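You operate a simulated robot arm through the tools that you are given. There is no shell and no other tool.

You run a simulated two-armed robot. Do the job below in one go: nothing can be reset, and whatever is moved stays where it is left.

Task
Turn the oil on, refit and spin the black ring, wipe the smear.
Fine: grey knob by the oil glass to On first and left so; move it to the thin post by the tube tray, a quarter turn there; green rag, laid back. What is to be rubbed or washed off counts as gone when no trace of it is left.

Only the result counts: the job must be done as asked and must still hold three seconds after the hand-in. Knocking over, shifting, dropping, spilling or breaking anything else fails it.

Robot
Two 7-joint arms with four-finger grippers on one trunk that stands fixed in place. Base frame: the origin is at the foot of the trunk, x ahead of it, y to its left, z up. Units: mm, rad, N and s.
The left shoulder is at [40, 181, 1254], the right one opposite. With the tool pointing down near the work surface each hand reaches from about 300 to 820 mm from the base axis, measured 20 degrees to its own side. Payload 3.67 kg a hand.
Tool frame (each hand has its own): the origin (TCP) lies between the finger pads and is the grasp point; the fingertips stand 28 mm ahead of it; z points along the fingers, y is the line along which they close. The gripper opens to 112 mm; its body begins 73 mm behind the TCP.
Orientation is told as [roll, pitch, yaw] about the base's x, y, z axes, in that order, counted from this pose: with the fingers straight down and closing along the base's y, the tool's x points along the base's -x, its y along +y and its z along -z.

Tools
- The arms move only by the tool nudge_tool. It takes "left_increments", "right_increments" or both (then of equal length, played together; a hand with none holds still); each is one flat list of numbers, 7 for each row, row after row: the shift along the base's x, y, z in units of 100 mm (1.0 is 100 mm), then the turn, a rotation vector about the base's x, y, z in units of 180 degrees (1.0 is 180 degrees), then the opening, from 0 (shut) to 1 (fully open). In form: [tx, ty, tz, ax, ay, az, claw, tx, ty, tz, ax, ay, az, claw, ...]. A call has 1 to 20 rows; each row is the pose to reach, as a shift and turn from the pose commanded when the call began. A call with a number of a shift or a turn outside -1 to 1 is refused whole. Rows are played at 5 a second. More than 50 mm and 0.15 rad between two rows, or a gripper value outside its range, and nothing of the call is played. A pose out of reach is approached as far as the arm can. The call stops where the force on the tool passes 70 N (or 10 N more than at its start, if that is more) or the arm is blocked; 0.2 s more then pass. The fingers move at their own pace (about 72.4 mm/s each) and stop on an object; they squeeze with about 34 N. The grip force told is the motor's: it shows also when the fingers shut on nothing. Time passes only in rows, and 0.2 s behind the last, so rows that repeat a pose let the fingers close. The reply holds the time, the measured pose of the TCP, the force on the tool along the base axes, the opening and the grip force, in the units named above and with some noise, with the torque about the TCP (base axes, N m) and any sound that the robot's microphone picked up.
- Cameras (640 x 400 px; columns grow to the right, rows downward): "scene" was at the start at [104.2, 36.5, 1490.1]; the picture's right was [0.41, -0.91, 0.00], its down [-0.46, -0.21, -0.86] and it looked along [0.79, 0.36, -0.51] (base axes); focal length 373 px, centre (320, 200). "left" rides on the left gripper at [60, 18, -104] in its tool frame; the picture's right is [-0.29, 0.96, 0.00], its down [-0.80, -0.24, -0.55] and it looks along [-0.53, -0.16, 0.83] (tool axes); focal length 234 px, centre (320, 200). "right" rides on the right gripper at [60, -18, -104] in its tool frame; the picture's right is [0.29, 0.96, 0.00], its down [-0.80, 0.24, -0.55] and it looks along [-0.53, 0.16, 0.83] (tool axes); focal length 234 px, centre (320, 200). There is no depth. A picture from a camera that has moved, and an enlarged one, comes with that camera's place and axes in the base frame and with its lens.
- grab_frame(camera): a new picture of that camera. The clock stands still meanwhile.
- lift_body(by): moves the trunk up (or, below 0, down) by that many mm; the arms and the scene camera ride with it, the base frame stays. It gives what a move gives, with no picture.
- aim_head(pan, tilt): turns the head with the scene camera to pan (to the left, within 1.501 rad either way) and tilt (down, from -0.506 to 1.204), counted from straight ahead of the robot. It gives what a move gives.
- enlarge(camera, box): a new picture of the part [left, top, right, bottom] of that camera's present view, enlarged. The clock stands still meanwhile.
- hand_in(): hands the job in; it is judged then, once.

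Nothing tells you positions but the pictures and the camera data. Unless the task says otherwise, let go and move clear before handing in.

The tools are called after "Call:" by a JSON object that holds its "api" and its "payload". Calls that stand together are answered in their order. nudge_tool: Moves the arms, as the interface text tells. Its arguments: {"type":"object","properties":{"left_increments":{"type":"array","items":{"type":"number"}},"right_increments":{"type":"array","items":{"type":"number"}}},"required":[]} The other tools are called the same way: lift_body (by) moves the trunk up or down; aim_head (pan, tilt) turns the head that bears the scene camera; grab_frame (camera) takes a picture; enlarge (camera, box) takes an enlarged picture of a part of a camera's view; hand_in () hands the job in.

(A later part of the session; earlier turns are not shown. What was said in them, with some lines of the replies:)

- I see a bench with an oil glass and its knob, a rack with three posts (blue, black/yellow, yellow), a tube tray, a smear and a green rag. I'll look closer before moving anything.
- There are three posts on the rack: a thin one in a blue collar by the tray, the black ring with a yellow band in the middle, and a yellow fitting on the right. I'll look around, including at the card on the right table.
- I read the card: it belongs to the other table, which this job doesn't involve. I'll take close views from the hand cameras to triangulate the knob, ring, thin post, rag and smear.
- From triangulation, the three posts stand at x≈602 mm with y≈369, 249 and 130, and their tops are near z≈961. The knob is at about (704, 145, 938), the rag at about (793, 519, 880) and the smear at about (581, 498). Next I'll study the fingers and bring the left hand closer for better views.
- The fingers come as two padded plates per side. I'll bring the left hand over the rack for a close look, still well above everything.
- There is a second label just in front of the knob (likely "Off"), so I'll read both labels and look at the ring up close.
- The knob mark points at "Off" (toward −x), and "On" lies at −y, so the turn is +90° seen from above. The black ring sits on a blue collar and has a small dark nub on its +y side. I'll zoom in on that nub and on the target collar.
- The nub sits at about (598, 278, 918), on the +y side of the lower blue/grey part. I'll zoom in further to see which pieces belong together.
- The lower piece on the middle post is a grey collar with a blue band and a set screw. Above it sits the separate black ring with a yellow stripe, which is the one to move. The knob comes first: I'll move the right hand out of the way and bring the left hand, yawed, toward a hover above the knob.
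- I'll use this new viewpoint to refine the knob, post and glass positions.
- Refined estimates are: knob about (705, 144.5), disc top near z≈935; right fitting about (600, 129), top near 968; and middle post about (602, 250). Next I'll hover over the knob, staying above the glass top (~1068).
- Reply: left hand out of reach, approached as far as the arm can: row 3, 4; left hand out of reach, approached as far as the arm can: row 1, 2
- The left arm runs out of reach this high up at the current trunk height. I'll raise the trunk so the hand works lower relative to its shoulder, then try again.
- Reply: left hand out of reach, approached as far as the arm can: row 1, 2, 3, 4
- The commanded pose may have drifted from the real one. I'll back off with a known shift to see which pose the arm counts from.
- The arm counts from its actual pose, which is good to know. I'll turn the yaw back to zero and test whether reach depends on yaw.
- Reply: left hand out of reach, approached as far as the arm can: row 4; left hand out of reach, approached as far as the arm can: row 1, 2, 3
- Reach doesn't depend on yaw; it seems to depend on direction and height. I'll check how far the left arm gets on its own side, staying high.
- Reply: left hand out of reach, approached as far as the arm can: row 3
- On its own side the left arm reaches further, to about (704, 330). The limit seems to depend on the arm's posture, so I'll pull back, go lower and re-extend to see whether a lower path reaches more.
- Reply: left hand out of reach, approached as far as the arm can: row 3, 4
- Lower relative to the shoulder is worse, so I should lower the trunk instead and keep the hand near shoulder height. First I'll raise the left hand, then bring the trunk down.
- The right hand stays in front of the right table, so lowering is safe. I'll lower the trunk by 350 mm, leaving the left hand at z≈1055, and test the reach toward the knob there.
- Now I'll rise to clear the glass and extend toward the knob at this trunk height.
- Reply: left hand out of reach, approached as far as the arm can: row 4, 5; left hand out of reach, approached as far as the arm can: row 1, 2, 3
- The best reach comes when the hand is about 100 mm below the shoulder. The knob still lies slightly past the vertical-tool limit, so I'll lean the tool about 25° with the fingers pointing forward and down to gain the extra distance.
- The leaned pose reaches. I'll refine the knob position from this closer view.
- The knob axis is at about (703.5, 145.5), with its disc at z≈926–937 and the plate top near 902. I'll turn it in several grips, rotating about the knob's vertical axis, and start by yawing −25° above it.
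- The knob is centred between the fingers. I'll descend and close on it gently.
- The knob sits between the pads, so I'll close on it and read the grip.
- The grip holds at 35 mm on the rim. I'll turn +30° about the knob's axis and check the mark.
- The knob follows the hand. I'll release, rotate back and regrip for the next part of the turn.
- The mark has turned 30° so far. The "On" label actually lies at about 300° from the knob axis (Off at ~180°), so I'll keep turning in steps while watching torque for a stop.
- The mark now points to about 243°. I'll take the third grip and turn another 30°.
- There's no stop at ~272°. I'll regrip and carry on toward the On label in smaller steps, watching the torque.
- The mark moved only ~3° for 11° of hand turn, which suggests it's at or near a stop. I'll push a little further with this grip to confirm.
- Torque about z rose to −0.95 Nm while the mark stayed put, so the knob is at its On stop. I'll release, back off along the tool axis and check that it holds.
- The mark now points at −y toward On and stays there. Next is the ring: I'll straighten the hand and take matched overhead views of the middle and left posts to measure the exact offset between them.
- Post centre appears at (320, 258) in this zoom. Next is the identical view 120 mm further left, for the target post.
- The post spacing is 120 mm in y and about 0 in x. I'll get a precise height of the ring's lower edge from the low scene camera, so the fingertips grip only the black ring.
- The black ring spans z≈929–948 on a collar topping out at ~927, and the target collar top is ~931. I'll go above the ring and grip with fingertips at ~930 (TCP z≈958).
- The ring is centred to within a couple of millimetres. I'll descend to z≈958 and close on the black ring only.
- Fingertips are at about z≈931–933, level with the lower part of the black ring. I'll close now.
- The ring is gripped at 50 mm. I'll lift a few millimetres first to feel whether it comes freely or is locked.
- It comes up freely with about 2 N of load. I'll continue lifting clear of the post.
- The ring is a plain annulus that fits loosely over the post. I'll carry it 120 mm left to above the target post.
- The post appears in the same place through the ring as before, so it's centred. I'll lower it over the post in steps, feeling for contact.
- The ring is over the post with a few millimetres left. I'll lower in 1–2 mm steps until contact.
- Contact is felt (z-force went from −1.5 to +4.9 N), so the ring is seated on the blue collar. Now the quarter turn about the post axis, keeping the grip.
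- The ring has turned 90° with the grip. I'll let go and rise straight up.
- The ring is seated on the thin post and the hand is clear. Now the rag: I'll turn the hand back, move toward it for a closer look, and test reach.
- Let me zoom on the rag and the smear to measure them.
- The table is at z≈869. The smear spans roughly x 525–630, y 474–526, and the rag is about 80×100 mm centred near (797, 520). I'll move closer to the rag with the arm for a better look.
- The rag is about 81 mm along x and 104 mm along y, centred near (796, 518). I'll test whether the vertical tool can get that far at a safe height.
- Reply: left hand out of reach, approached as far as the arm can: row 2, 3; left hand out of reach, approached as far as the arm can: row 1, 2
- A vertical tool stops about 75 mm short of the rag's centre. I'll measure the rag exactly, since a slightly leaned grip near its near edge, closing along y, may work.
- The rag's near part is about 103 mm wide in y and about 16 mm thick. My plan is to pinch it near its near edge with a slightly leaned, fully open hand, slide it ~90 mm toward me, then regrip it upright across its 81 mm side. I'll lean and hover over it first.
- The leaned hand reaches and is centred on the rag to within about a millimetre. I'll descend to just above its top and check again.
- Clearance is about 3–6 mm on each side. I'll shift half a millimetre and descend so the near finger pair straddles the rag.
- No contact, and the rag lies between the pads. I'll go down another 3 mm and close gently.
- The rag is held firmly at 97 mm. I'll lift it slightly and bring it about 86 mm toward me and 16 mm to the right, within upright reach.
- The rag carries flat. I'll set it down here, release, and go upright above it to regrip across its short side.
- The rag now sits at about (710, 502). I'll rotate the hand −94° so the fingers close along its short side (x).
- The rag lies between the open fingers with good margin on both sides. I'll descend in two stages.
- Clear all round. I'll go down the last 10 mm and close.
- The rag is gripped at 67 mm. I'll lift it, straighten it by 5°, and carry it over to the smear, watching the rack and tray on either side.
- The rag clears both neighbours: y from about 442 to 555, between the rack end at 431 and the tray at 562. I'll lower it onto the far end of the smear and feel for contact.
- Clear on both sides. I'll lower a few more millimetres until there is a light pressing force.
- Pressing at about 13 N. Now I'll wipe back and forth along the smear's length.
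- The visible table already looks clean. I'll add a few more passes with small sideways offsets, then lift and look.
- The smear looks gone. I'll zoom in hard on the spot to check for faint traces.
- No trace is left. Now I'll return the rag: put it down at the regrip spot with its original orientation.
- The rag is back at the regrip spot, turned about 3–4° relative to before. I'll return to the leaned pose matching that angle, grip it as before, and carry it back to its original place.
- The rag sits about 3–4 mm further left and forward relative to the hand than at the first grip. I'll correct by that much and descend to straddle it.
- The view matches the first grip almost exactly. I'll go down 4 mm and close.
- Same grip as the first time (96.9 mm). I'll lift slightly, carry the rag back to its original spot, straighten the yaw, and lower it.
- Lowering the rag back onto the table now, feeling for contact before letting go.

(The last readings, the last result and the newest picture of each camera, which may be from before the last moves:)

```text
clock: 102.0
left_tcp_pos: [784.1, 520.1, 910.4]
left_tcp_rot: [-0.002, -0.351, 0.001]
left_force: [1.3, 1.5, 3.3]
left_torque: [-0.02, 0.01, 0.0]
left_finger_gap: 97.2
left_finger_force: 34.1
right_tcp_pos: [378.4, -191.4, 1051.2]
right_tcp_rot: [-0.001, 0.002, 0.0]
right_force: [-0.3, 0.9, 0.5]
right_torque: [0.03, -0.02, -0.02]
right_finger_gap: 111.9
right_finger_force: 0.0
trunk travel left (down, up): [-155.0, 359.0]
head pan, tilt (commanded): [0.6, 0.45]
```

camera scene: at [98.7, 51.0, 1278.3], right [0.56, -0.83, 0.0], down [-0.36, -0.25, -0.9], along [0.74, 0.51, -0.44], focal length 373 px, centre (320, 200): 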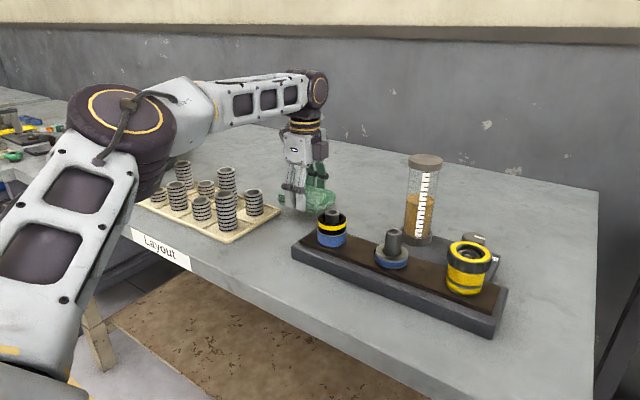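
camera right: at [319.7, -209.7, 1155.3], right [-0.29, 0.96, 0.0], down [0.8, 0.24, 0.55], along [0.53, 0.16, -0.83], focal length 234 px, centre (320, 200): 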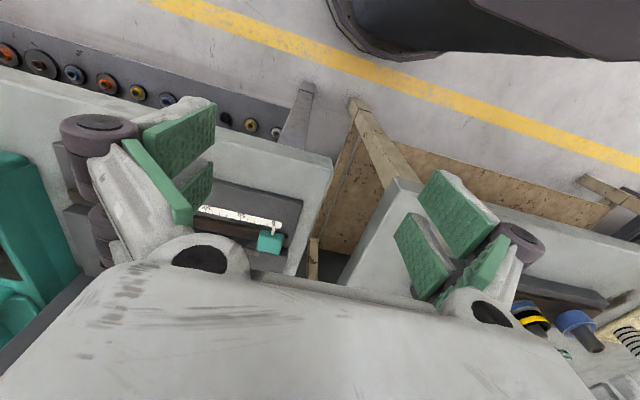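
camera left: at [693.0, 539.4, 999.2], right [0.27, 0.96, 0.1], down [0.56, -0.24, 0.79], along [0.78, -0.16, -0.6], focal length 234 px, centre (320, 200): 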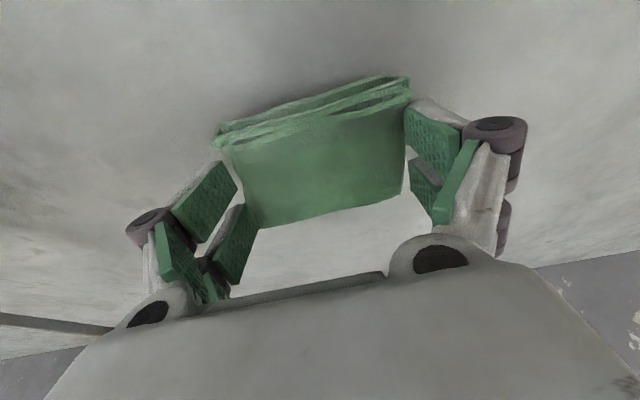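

Contact felt. I'll release and rise clear.

Call:
{"api": "nudge_tool", "payload": {"left_increments": [0, 0, 0, 0, 0, 0, 1.0, 0, 0, 0, 0, 0, 0, 1.0, 0, 0, 0.1, 0, 0, 0, 1.0, 0, 0, 0.45, 0, 0, 0, 1.0, 0, 0, 0.9, 0, 0, 0, 1.0]}}

Call:
{"api": "nudge_tool", "payload": {"left_increments": [-0.3, 0, 0.1, 0, 0.037, 0, 1.0, -0.6, 0, 0.3, 0, 0.074, 0, 1.0, -0.9, 0, 0.5, 0, 0.111, 0, 1.0, -1.0, 0, 0.9, 0, 0.111, 0, 1.0]}}

Call:
{"api": "grab_frame", "payload": {"camera": "scene"}}

Call:
{"api": "enlarge", "payload": {"camera": "scene", "box": [280, 170, 370, 220]}}

Call:
{"api": "grab_frame", "payload": {"camera": "left"}}

```text
clock: 103.2
left_tcp_pos: [786.1, 519.9, 999.3]
left_tcp_rot: [-0.002, -0.35, 0.001]
left_force: [0.3, -0.6, -0.6]
left_torque: [0.01, -0.02, 0.0]
left_finger_gap: 111.9
left_finger_force: 0.1
right_tcp_pos: [378.9, -191.6, 1051.1]
right_tcp_rot: [0.001, -0.002, -0.001]
right_force: [0.5, 0.1, 0.5]
right_torque: [0.02, -0.04, 0.01]
right_finger_gap: 111.9
right_finger_force: 0.0
trunk travel left (down, up): [-155.0, 359.0]
head pan, tilt (commanded): [0.6, 0.45]
```

```text
clock: 104.2
left_tcp_pos: [680.5, 534.8, 1076.1]
left_tcp_rot: [0.052, 0.044, 0.029]
left_force: [1.2, -0.8, 2.3]
left_torque: [0.05, 0.11, -0.03]
left_finger_gap: 112.1
left_finger_force: 0.0
right_tcp_pos: [380.4, -190.0, 1050.2]
right_tcp_rot: [-0.003, 0.002, -0.001]
right_force: [0.7, 0.7, 0.2]
right_torque: [-0.05, 0.03, 0.02]
right_finger_gap: 112.1
right_finger_force: 0.1
trunk travel left (down, up): [-155.0, 359.0]
head pan, tilt (commanded): [0.6, 0.45]
```

```text
taken
camera scene: at [100.0, 52.8, 1278.0], right [0.56, -0.83, 0.0], down [-0.36, -0.25, -0.9], along [0.74, 0.51, -0.44], focal length 373 px, centre (320, 200)
```

scene: 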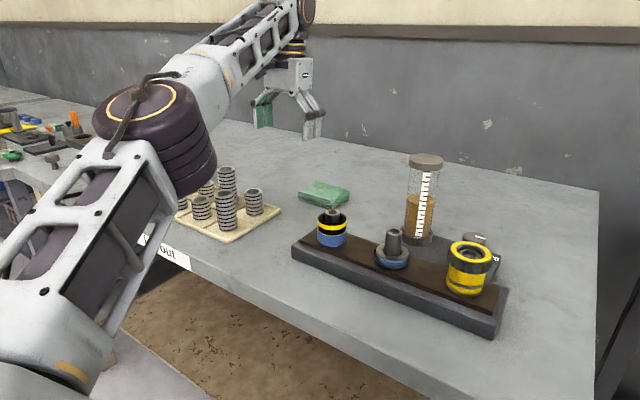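

```text
7.11 times, centred on (325, 195) of scene
camera zoom: at [100.0, 52.8, 1278.0], right [0.56, -0.83, 0.0], down [-0.36, -0.25, -0.9], along [0.74, 0.51, -0.44], focal length 2652 px, centre (284, 236)
```

zoom: 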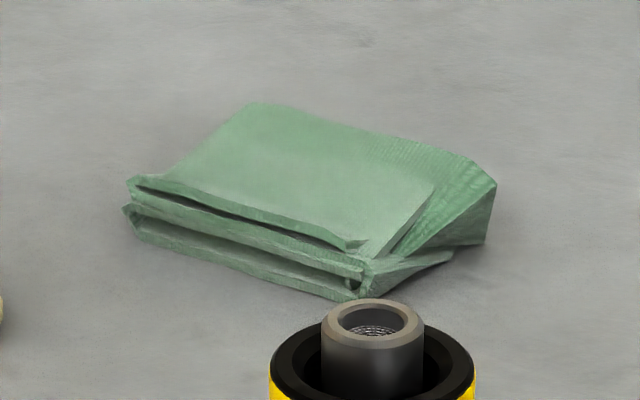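

```text
taken
camera left: at [625.7, 546.4, 1182.8], right [0.26, 0.96, 0.04], down [0.83, -0.24, 0.51], along [0.5, -0.1, -0.86], focal length 234 px, centre (320, 200)
```

left: 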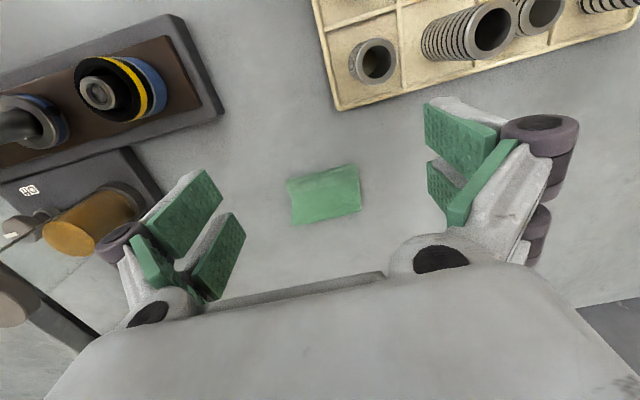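

The rag is back almost exactly where it was. The left arm seems to have been still settling at the end of that move, so I'll let it settle and check it before moving further.

Call:
{"api": "nudge_tool", "payload": {"left_increments": [0, 0, 0, 0, 0, 0, 1.0, 0, 0, 0, 0, 0, 0, 1.0]}}

Call:
{"api": "grab_frame", "payload": {"camera": "scene"}}

```text
clock: 104.8
left_tcp_pos: [684.5, 519.5, 1089.2]
left_tcp_rot: [-0.001, -0.002, 0.004]
left_force: [-0.5, 0.3, -0.2]
left_torque: [0.03, 0.0, 0.0]
left_finger_gap: 112.3
left_finger_force: 0.0
right_tcp_pos: [378.4, -191.0, 1051.3]
right_tcp_rot: [0.0, 0.0, -0.001]
right_force: [-0.5, -0.3, 0.3]
right_torque: [0.01, -0.04, 0.02]
right_finger_gap: 111.9
right_finger_force: 0.1
trunk travel left (down, up): [-155.0, 359.0]
head pan, tilt (commanded): [0.6, 0.45]
```

```text
taken
camera scene: at [97.9, 51.2, 1278.4], right [0.56, -0.83, 0.0], down [-0.36, -0.25, -0.9], along [0.74, 0.51, -0.44], focal length 373 px, centre (320, 200)
```

scene: 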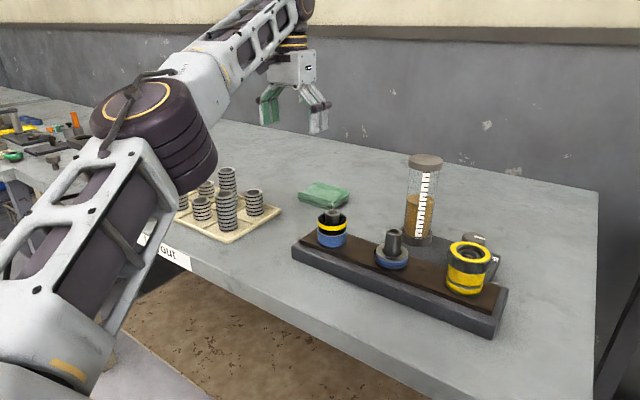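

Settled and still. I'll do a final inspection of the knob, the ring, the cleaned spot, the tray and the rag.

Call:
{"api": "enlarge", "payload": {"camera": "scene", "box": [290, 140, 530, 340]}}

Call:
{"api": "enlarge", "payload": {"camera": "scene", "box": [170, 150, 360, 270]}}

Call:
{"api": "grab_frame", "payload": {"camera": "left"}}

Call:
{"api": "aim_head", "payload": {"pan": 0.25, "tilt": 0.5}}

Call:
{"api": "grab_frame", "payload": {"camera": "scene"}}

```text
2.00 times, centred on (410, 240) of scene
camera zoom: at [97.9, 51.2, 1278.4], right [0.56, -0.83, 0.0], down [-0.36, -0.25, -0.9], along [0.74, 0.51, -0.44], focal length 746 px, centre (140, 120)
```

zoom: 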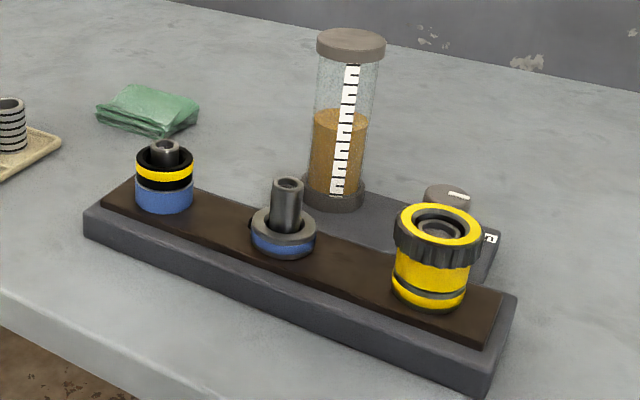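

```text
3.33 times, centred on (265, 210) of scene
camera zoom: at [97.9, 51.2, 1278.4], right [0.56, -0.83, 0.0], down [-0.36, -0.25, -0.9], along [0.74, 0.51, -0.44], focal length 1243 px, centre (503, 167)
```

zoom: 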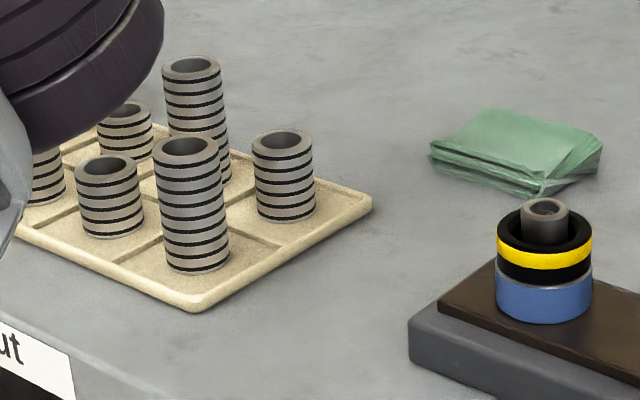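

```text
taken
camera left: at [624.8, 538.9, 1193.3], right [0.29, 0.96, 0.0], down [0.8, -0.24, 0.56], along [0.53, -0.16, -0.83], focal length 234 px, centre (320, 200)
```

left: 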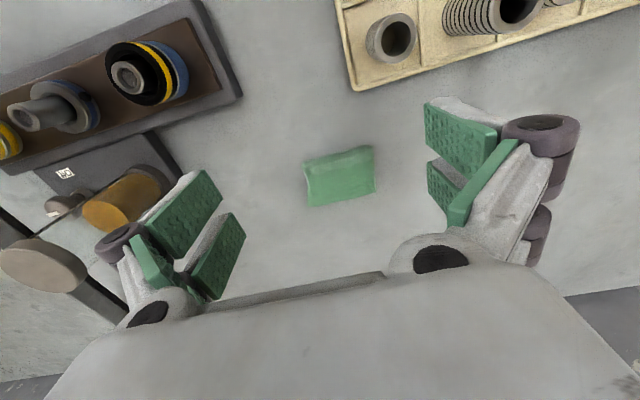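

```text
clock: 105.6
left_tcp_pos: [684.5, 519.4, 1089.7]
left_tcp_rot: [-0.002, 0.0, 0.002]
left_force: [0.1, 0.1, -0.2]
left_torque: [0.03, 0.0, 0.02]
left_finger_gap: 111.5
left_finger_force: 0.0
right_tcp_pos: [379.1, -191.3, 1051.8]
right_tcp_rot: [0.001, -0.001, -0.002]
right_force: [-0.8, 0.2, -0.6]
right_torque: [-0.01, -0.01, 0.01]
right_finger_gap: 112.1
right_finger_force: 0.1
trunk travel left (down, up): [-155.0, 359.0]
head pan, tilt (commanded): [0.25, 0.499]
```

```text
taken
camera scene: at [110.2, 21.9, 1273.9], right [0.25, -0.97, 0.0], down [-0.46, -0.12, -0.88], along [0.85, 0.22, -0.48], focal length 373 px, centre (320, 200)
```

scene: 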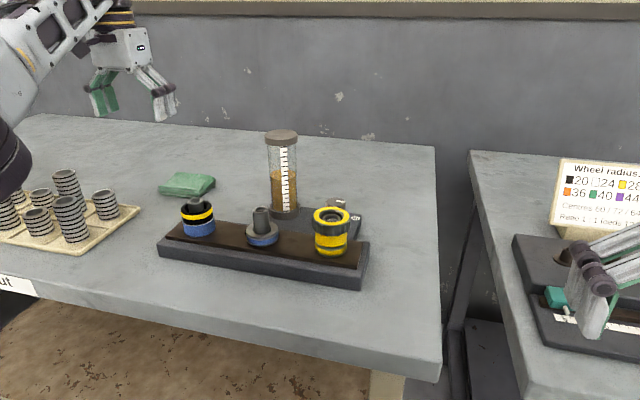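

I'll take one last close look at the knob mark and the ring before handing in.

Call:
{"api": "enlarge", "payload": {"camera": "scene", "box": [305, 185, 375, 260]}}

Call:
{"api": "enlarge", "payload": {"camera": "scene", "box": [170, 190, 230, 245]}}

Call:
{"api": "enlarge", "payload": {"camera": "left", "box": [20, 140, 140, 240]}}

```text
5.33 times, centred on (340, 222) of scene
camera zoom: at [110.2, 21.9, 1273.9], right [0.25, -0.97, 0.0], down [-0.46, -0.12, -0.88], along [0.85, 0.22, -0.48], focal length 1989 px, centre (213, 80)
```

zoom: 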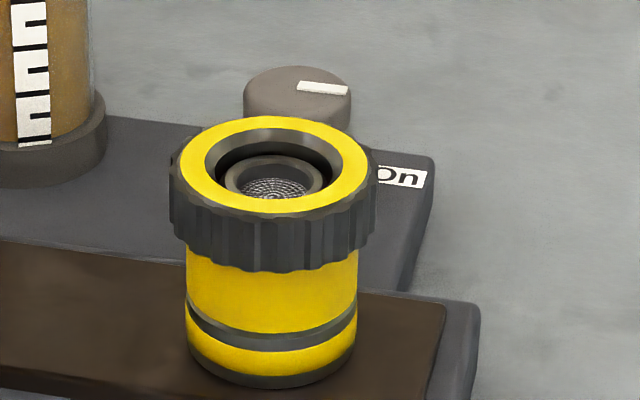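

```text
7.27 times, centred on (200, 218) of scene
camera zoom: at [110.2, 21.9, 1273.9], right [0.25, -0.97, 0.0], down [-0.46, -0.12, -0.88], along [0.85, 0.22, -0.48], focal length 2712 px, centre (1193, 73)
```

zoom: 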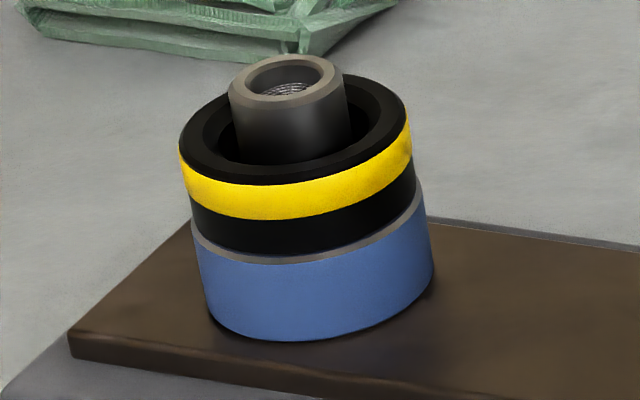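

```text
4.00 times, centred on (80, 190) of left
camera zoom: at [625.0, 538.7, 1193.2], right [0.29, 0.96, 0.0], down [0.8, -0.24, 0.56], along [0.53, -0.16, -0.83], focal length 937 px, centre (1280, 240)
```

zoom: 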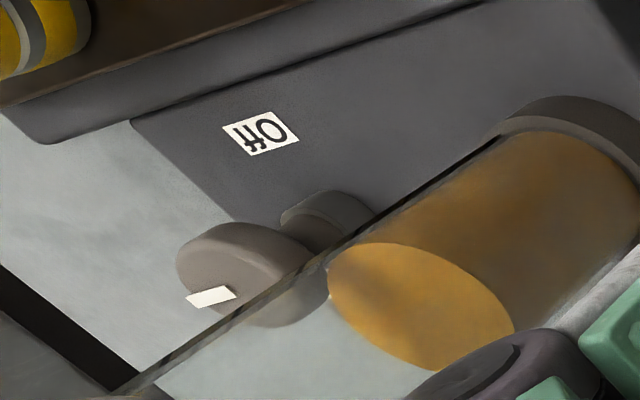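

Final check:
- **Knob:** the mark points at about 270°, at the On stop.
- **Ring:** the black ring sits flat on the thin post by the tray, after its quarter turn.
- **Smear:** no trace is visible.
- **Rag:** it lies back in its original place.
- **Hands:** both are open and clear of everything.

I'm handing in.

Call:
{"api": "hand_in", "payload": {}}

```text
The job is handed in.
```

I finished all three parts of the job and handed it in, with both hands clear of everything.

- **Oil:** The grey knob is on "On". I turned it a quarter turn until it hit its stop, did this first, and left it there.
- **Black ring:** It now sits flat on the blue collar of the thin post by the tube tray. I turned it 90° clockwise (seen from above) in a firm grip. The ring has no mark on it, so I couldn't confirm the angle by eye. The job didn't say which way to turn it, so clockwise was my choice.
- **Smear:** I wiped it with the green rag until no trace showed, even in close-up.
- **Rag:** It was a little out of reach, so I set it down partway to change my grip, both going and coming back. It now lies back where it was, within a few millimetres.

I saw nothing else knocked over or moved.
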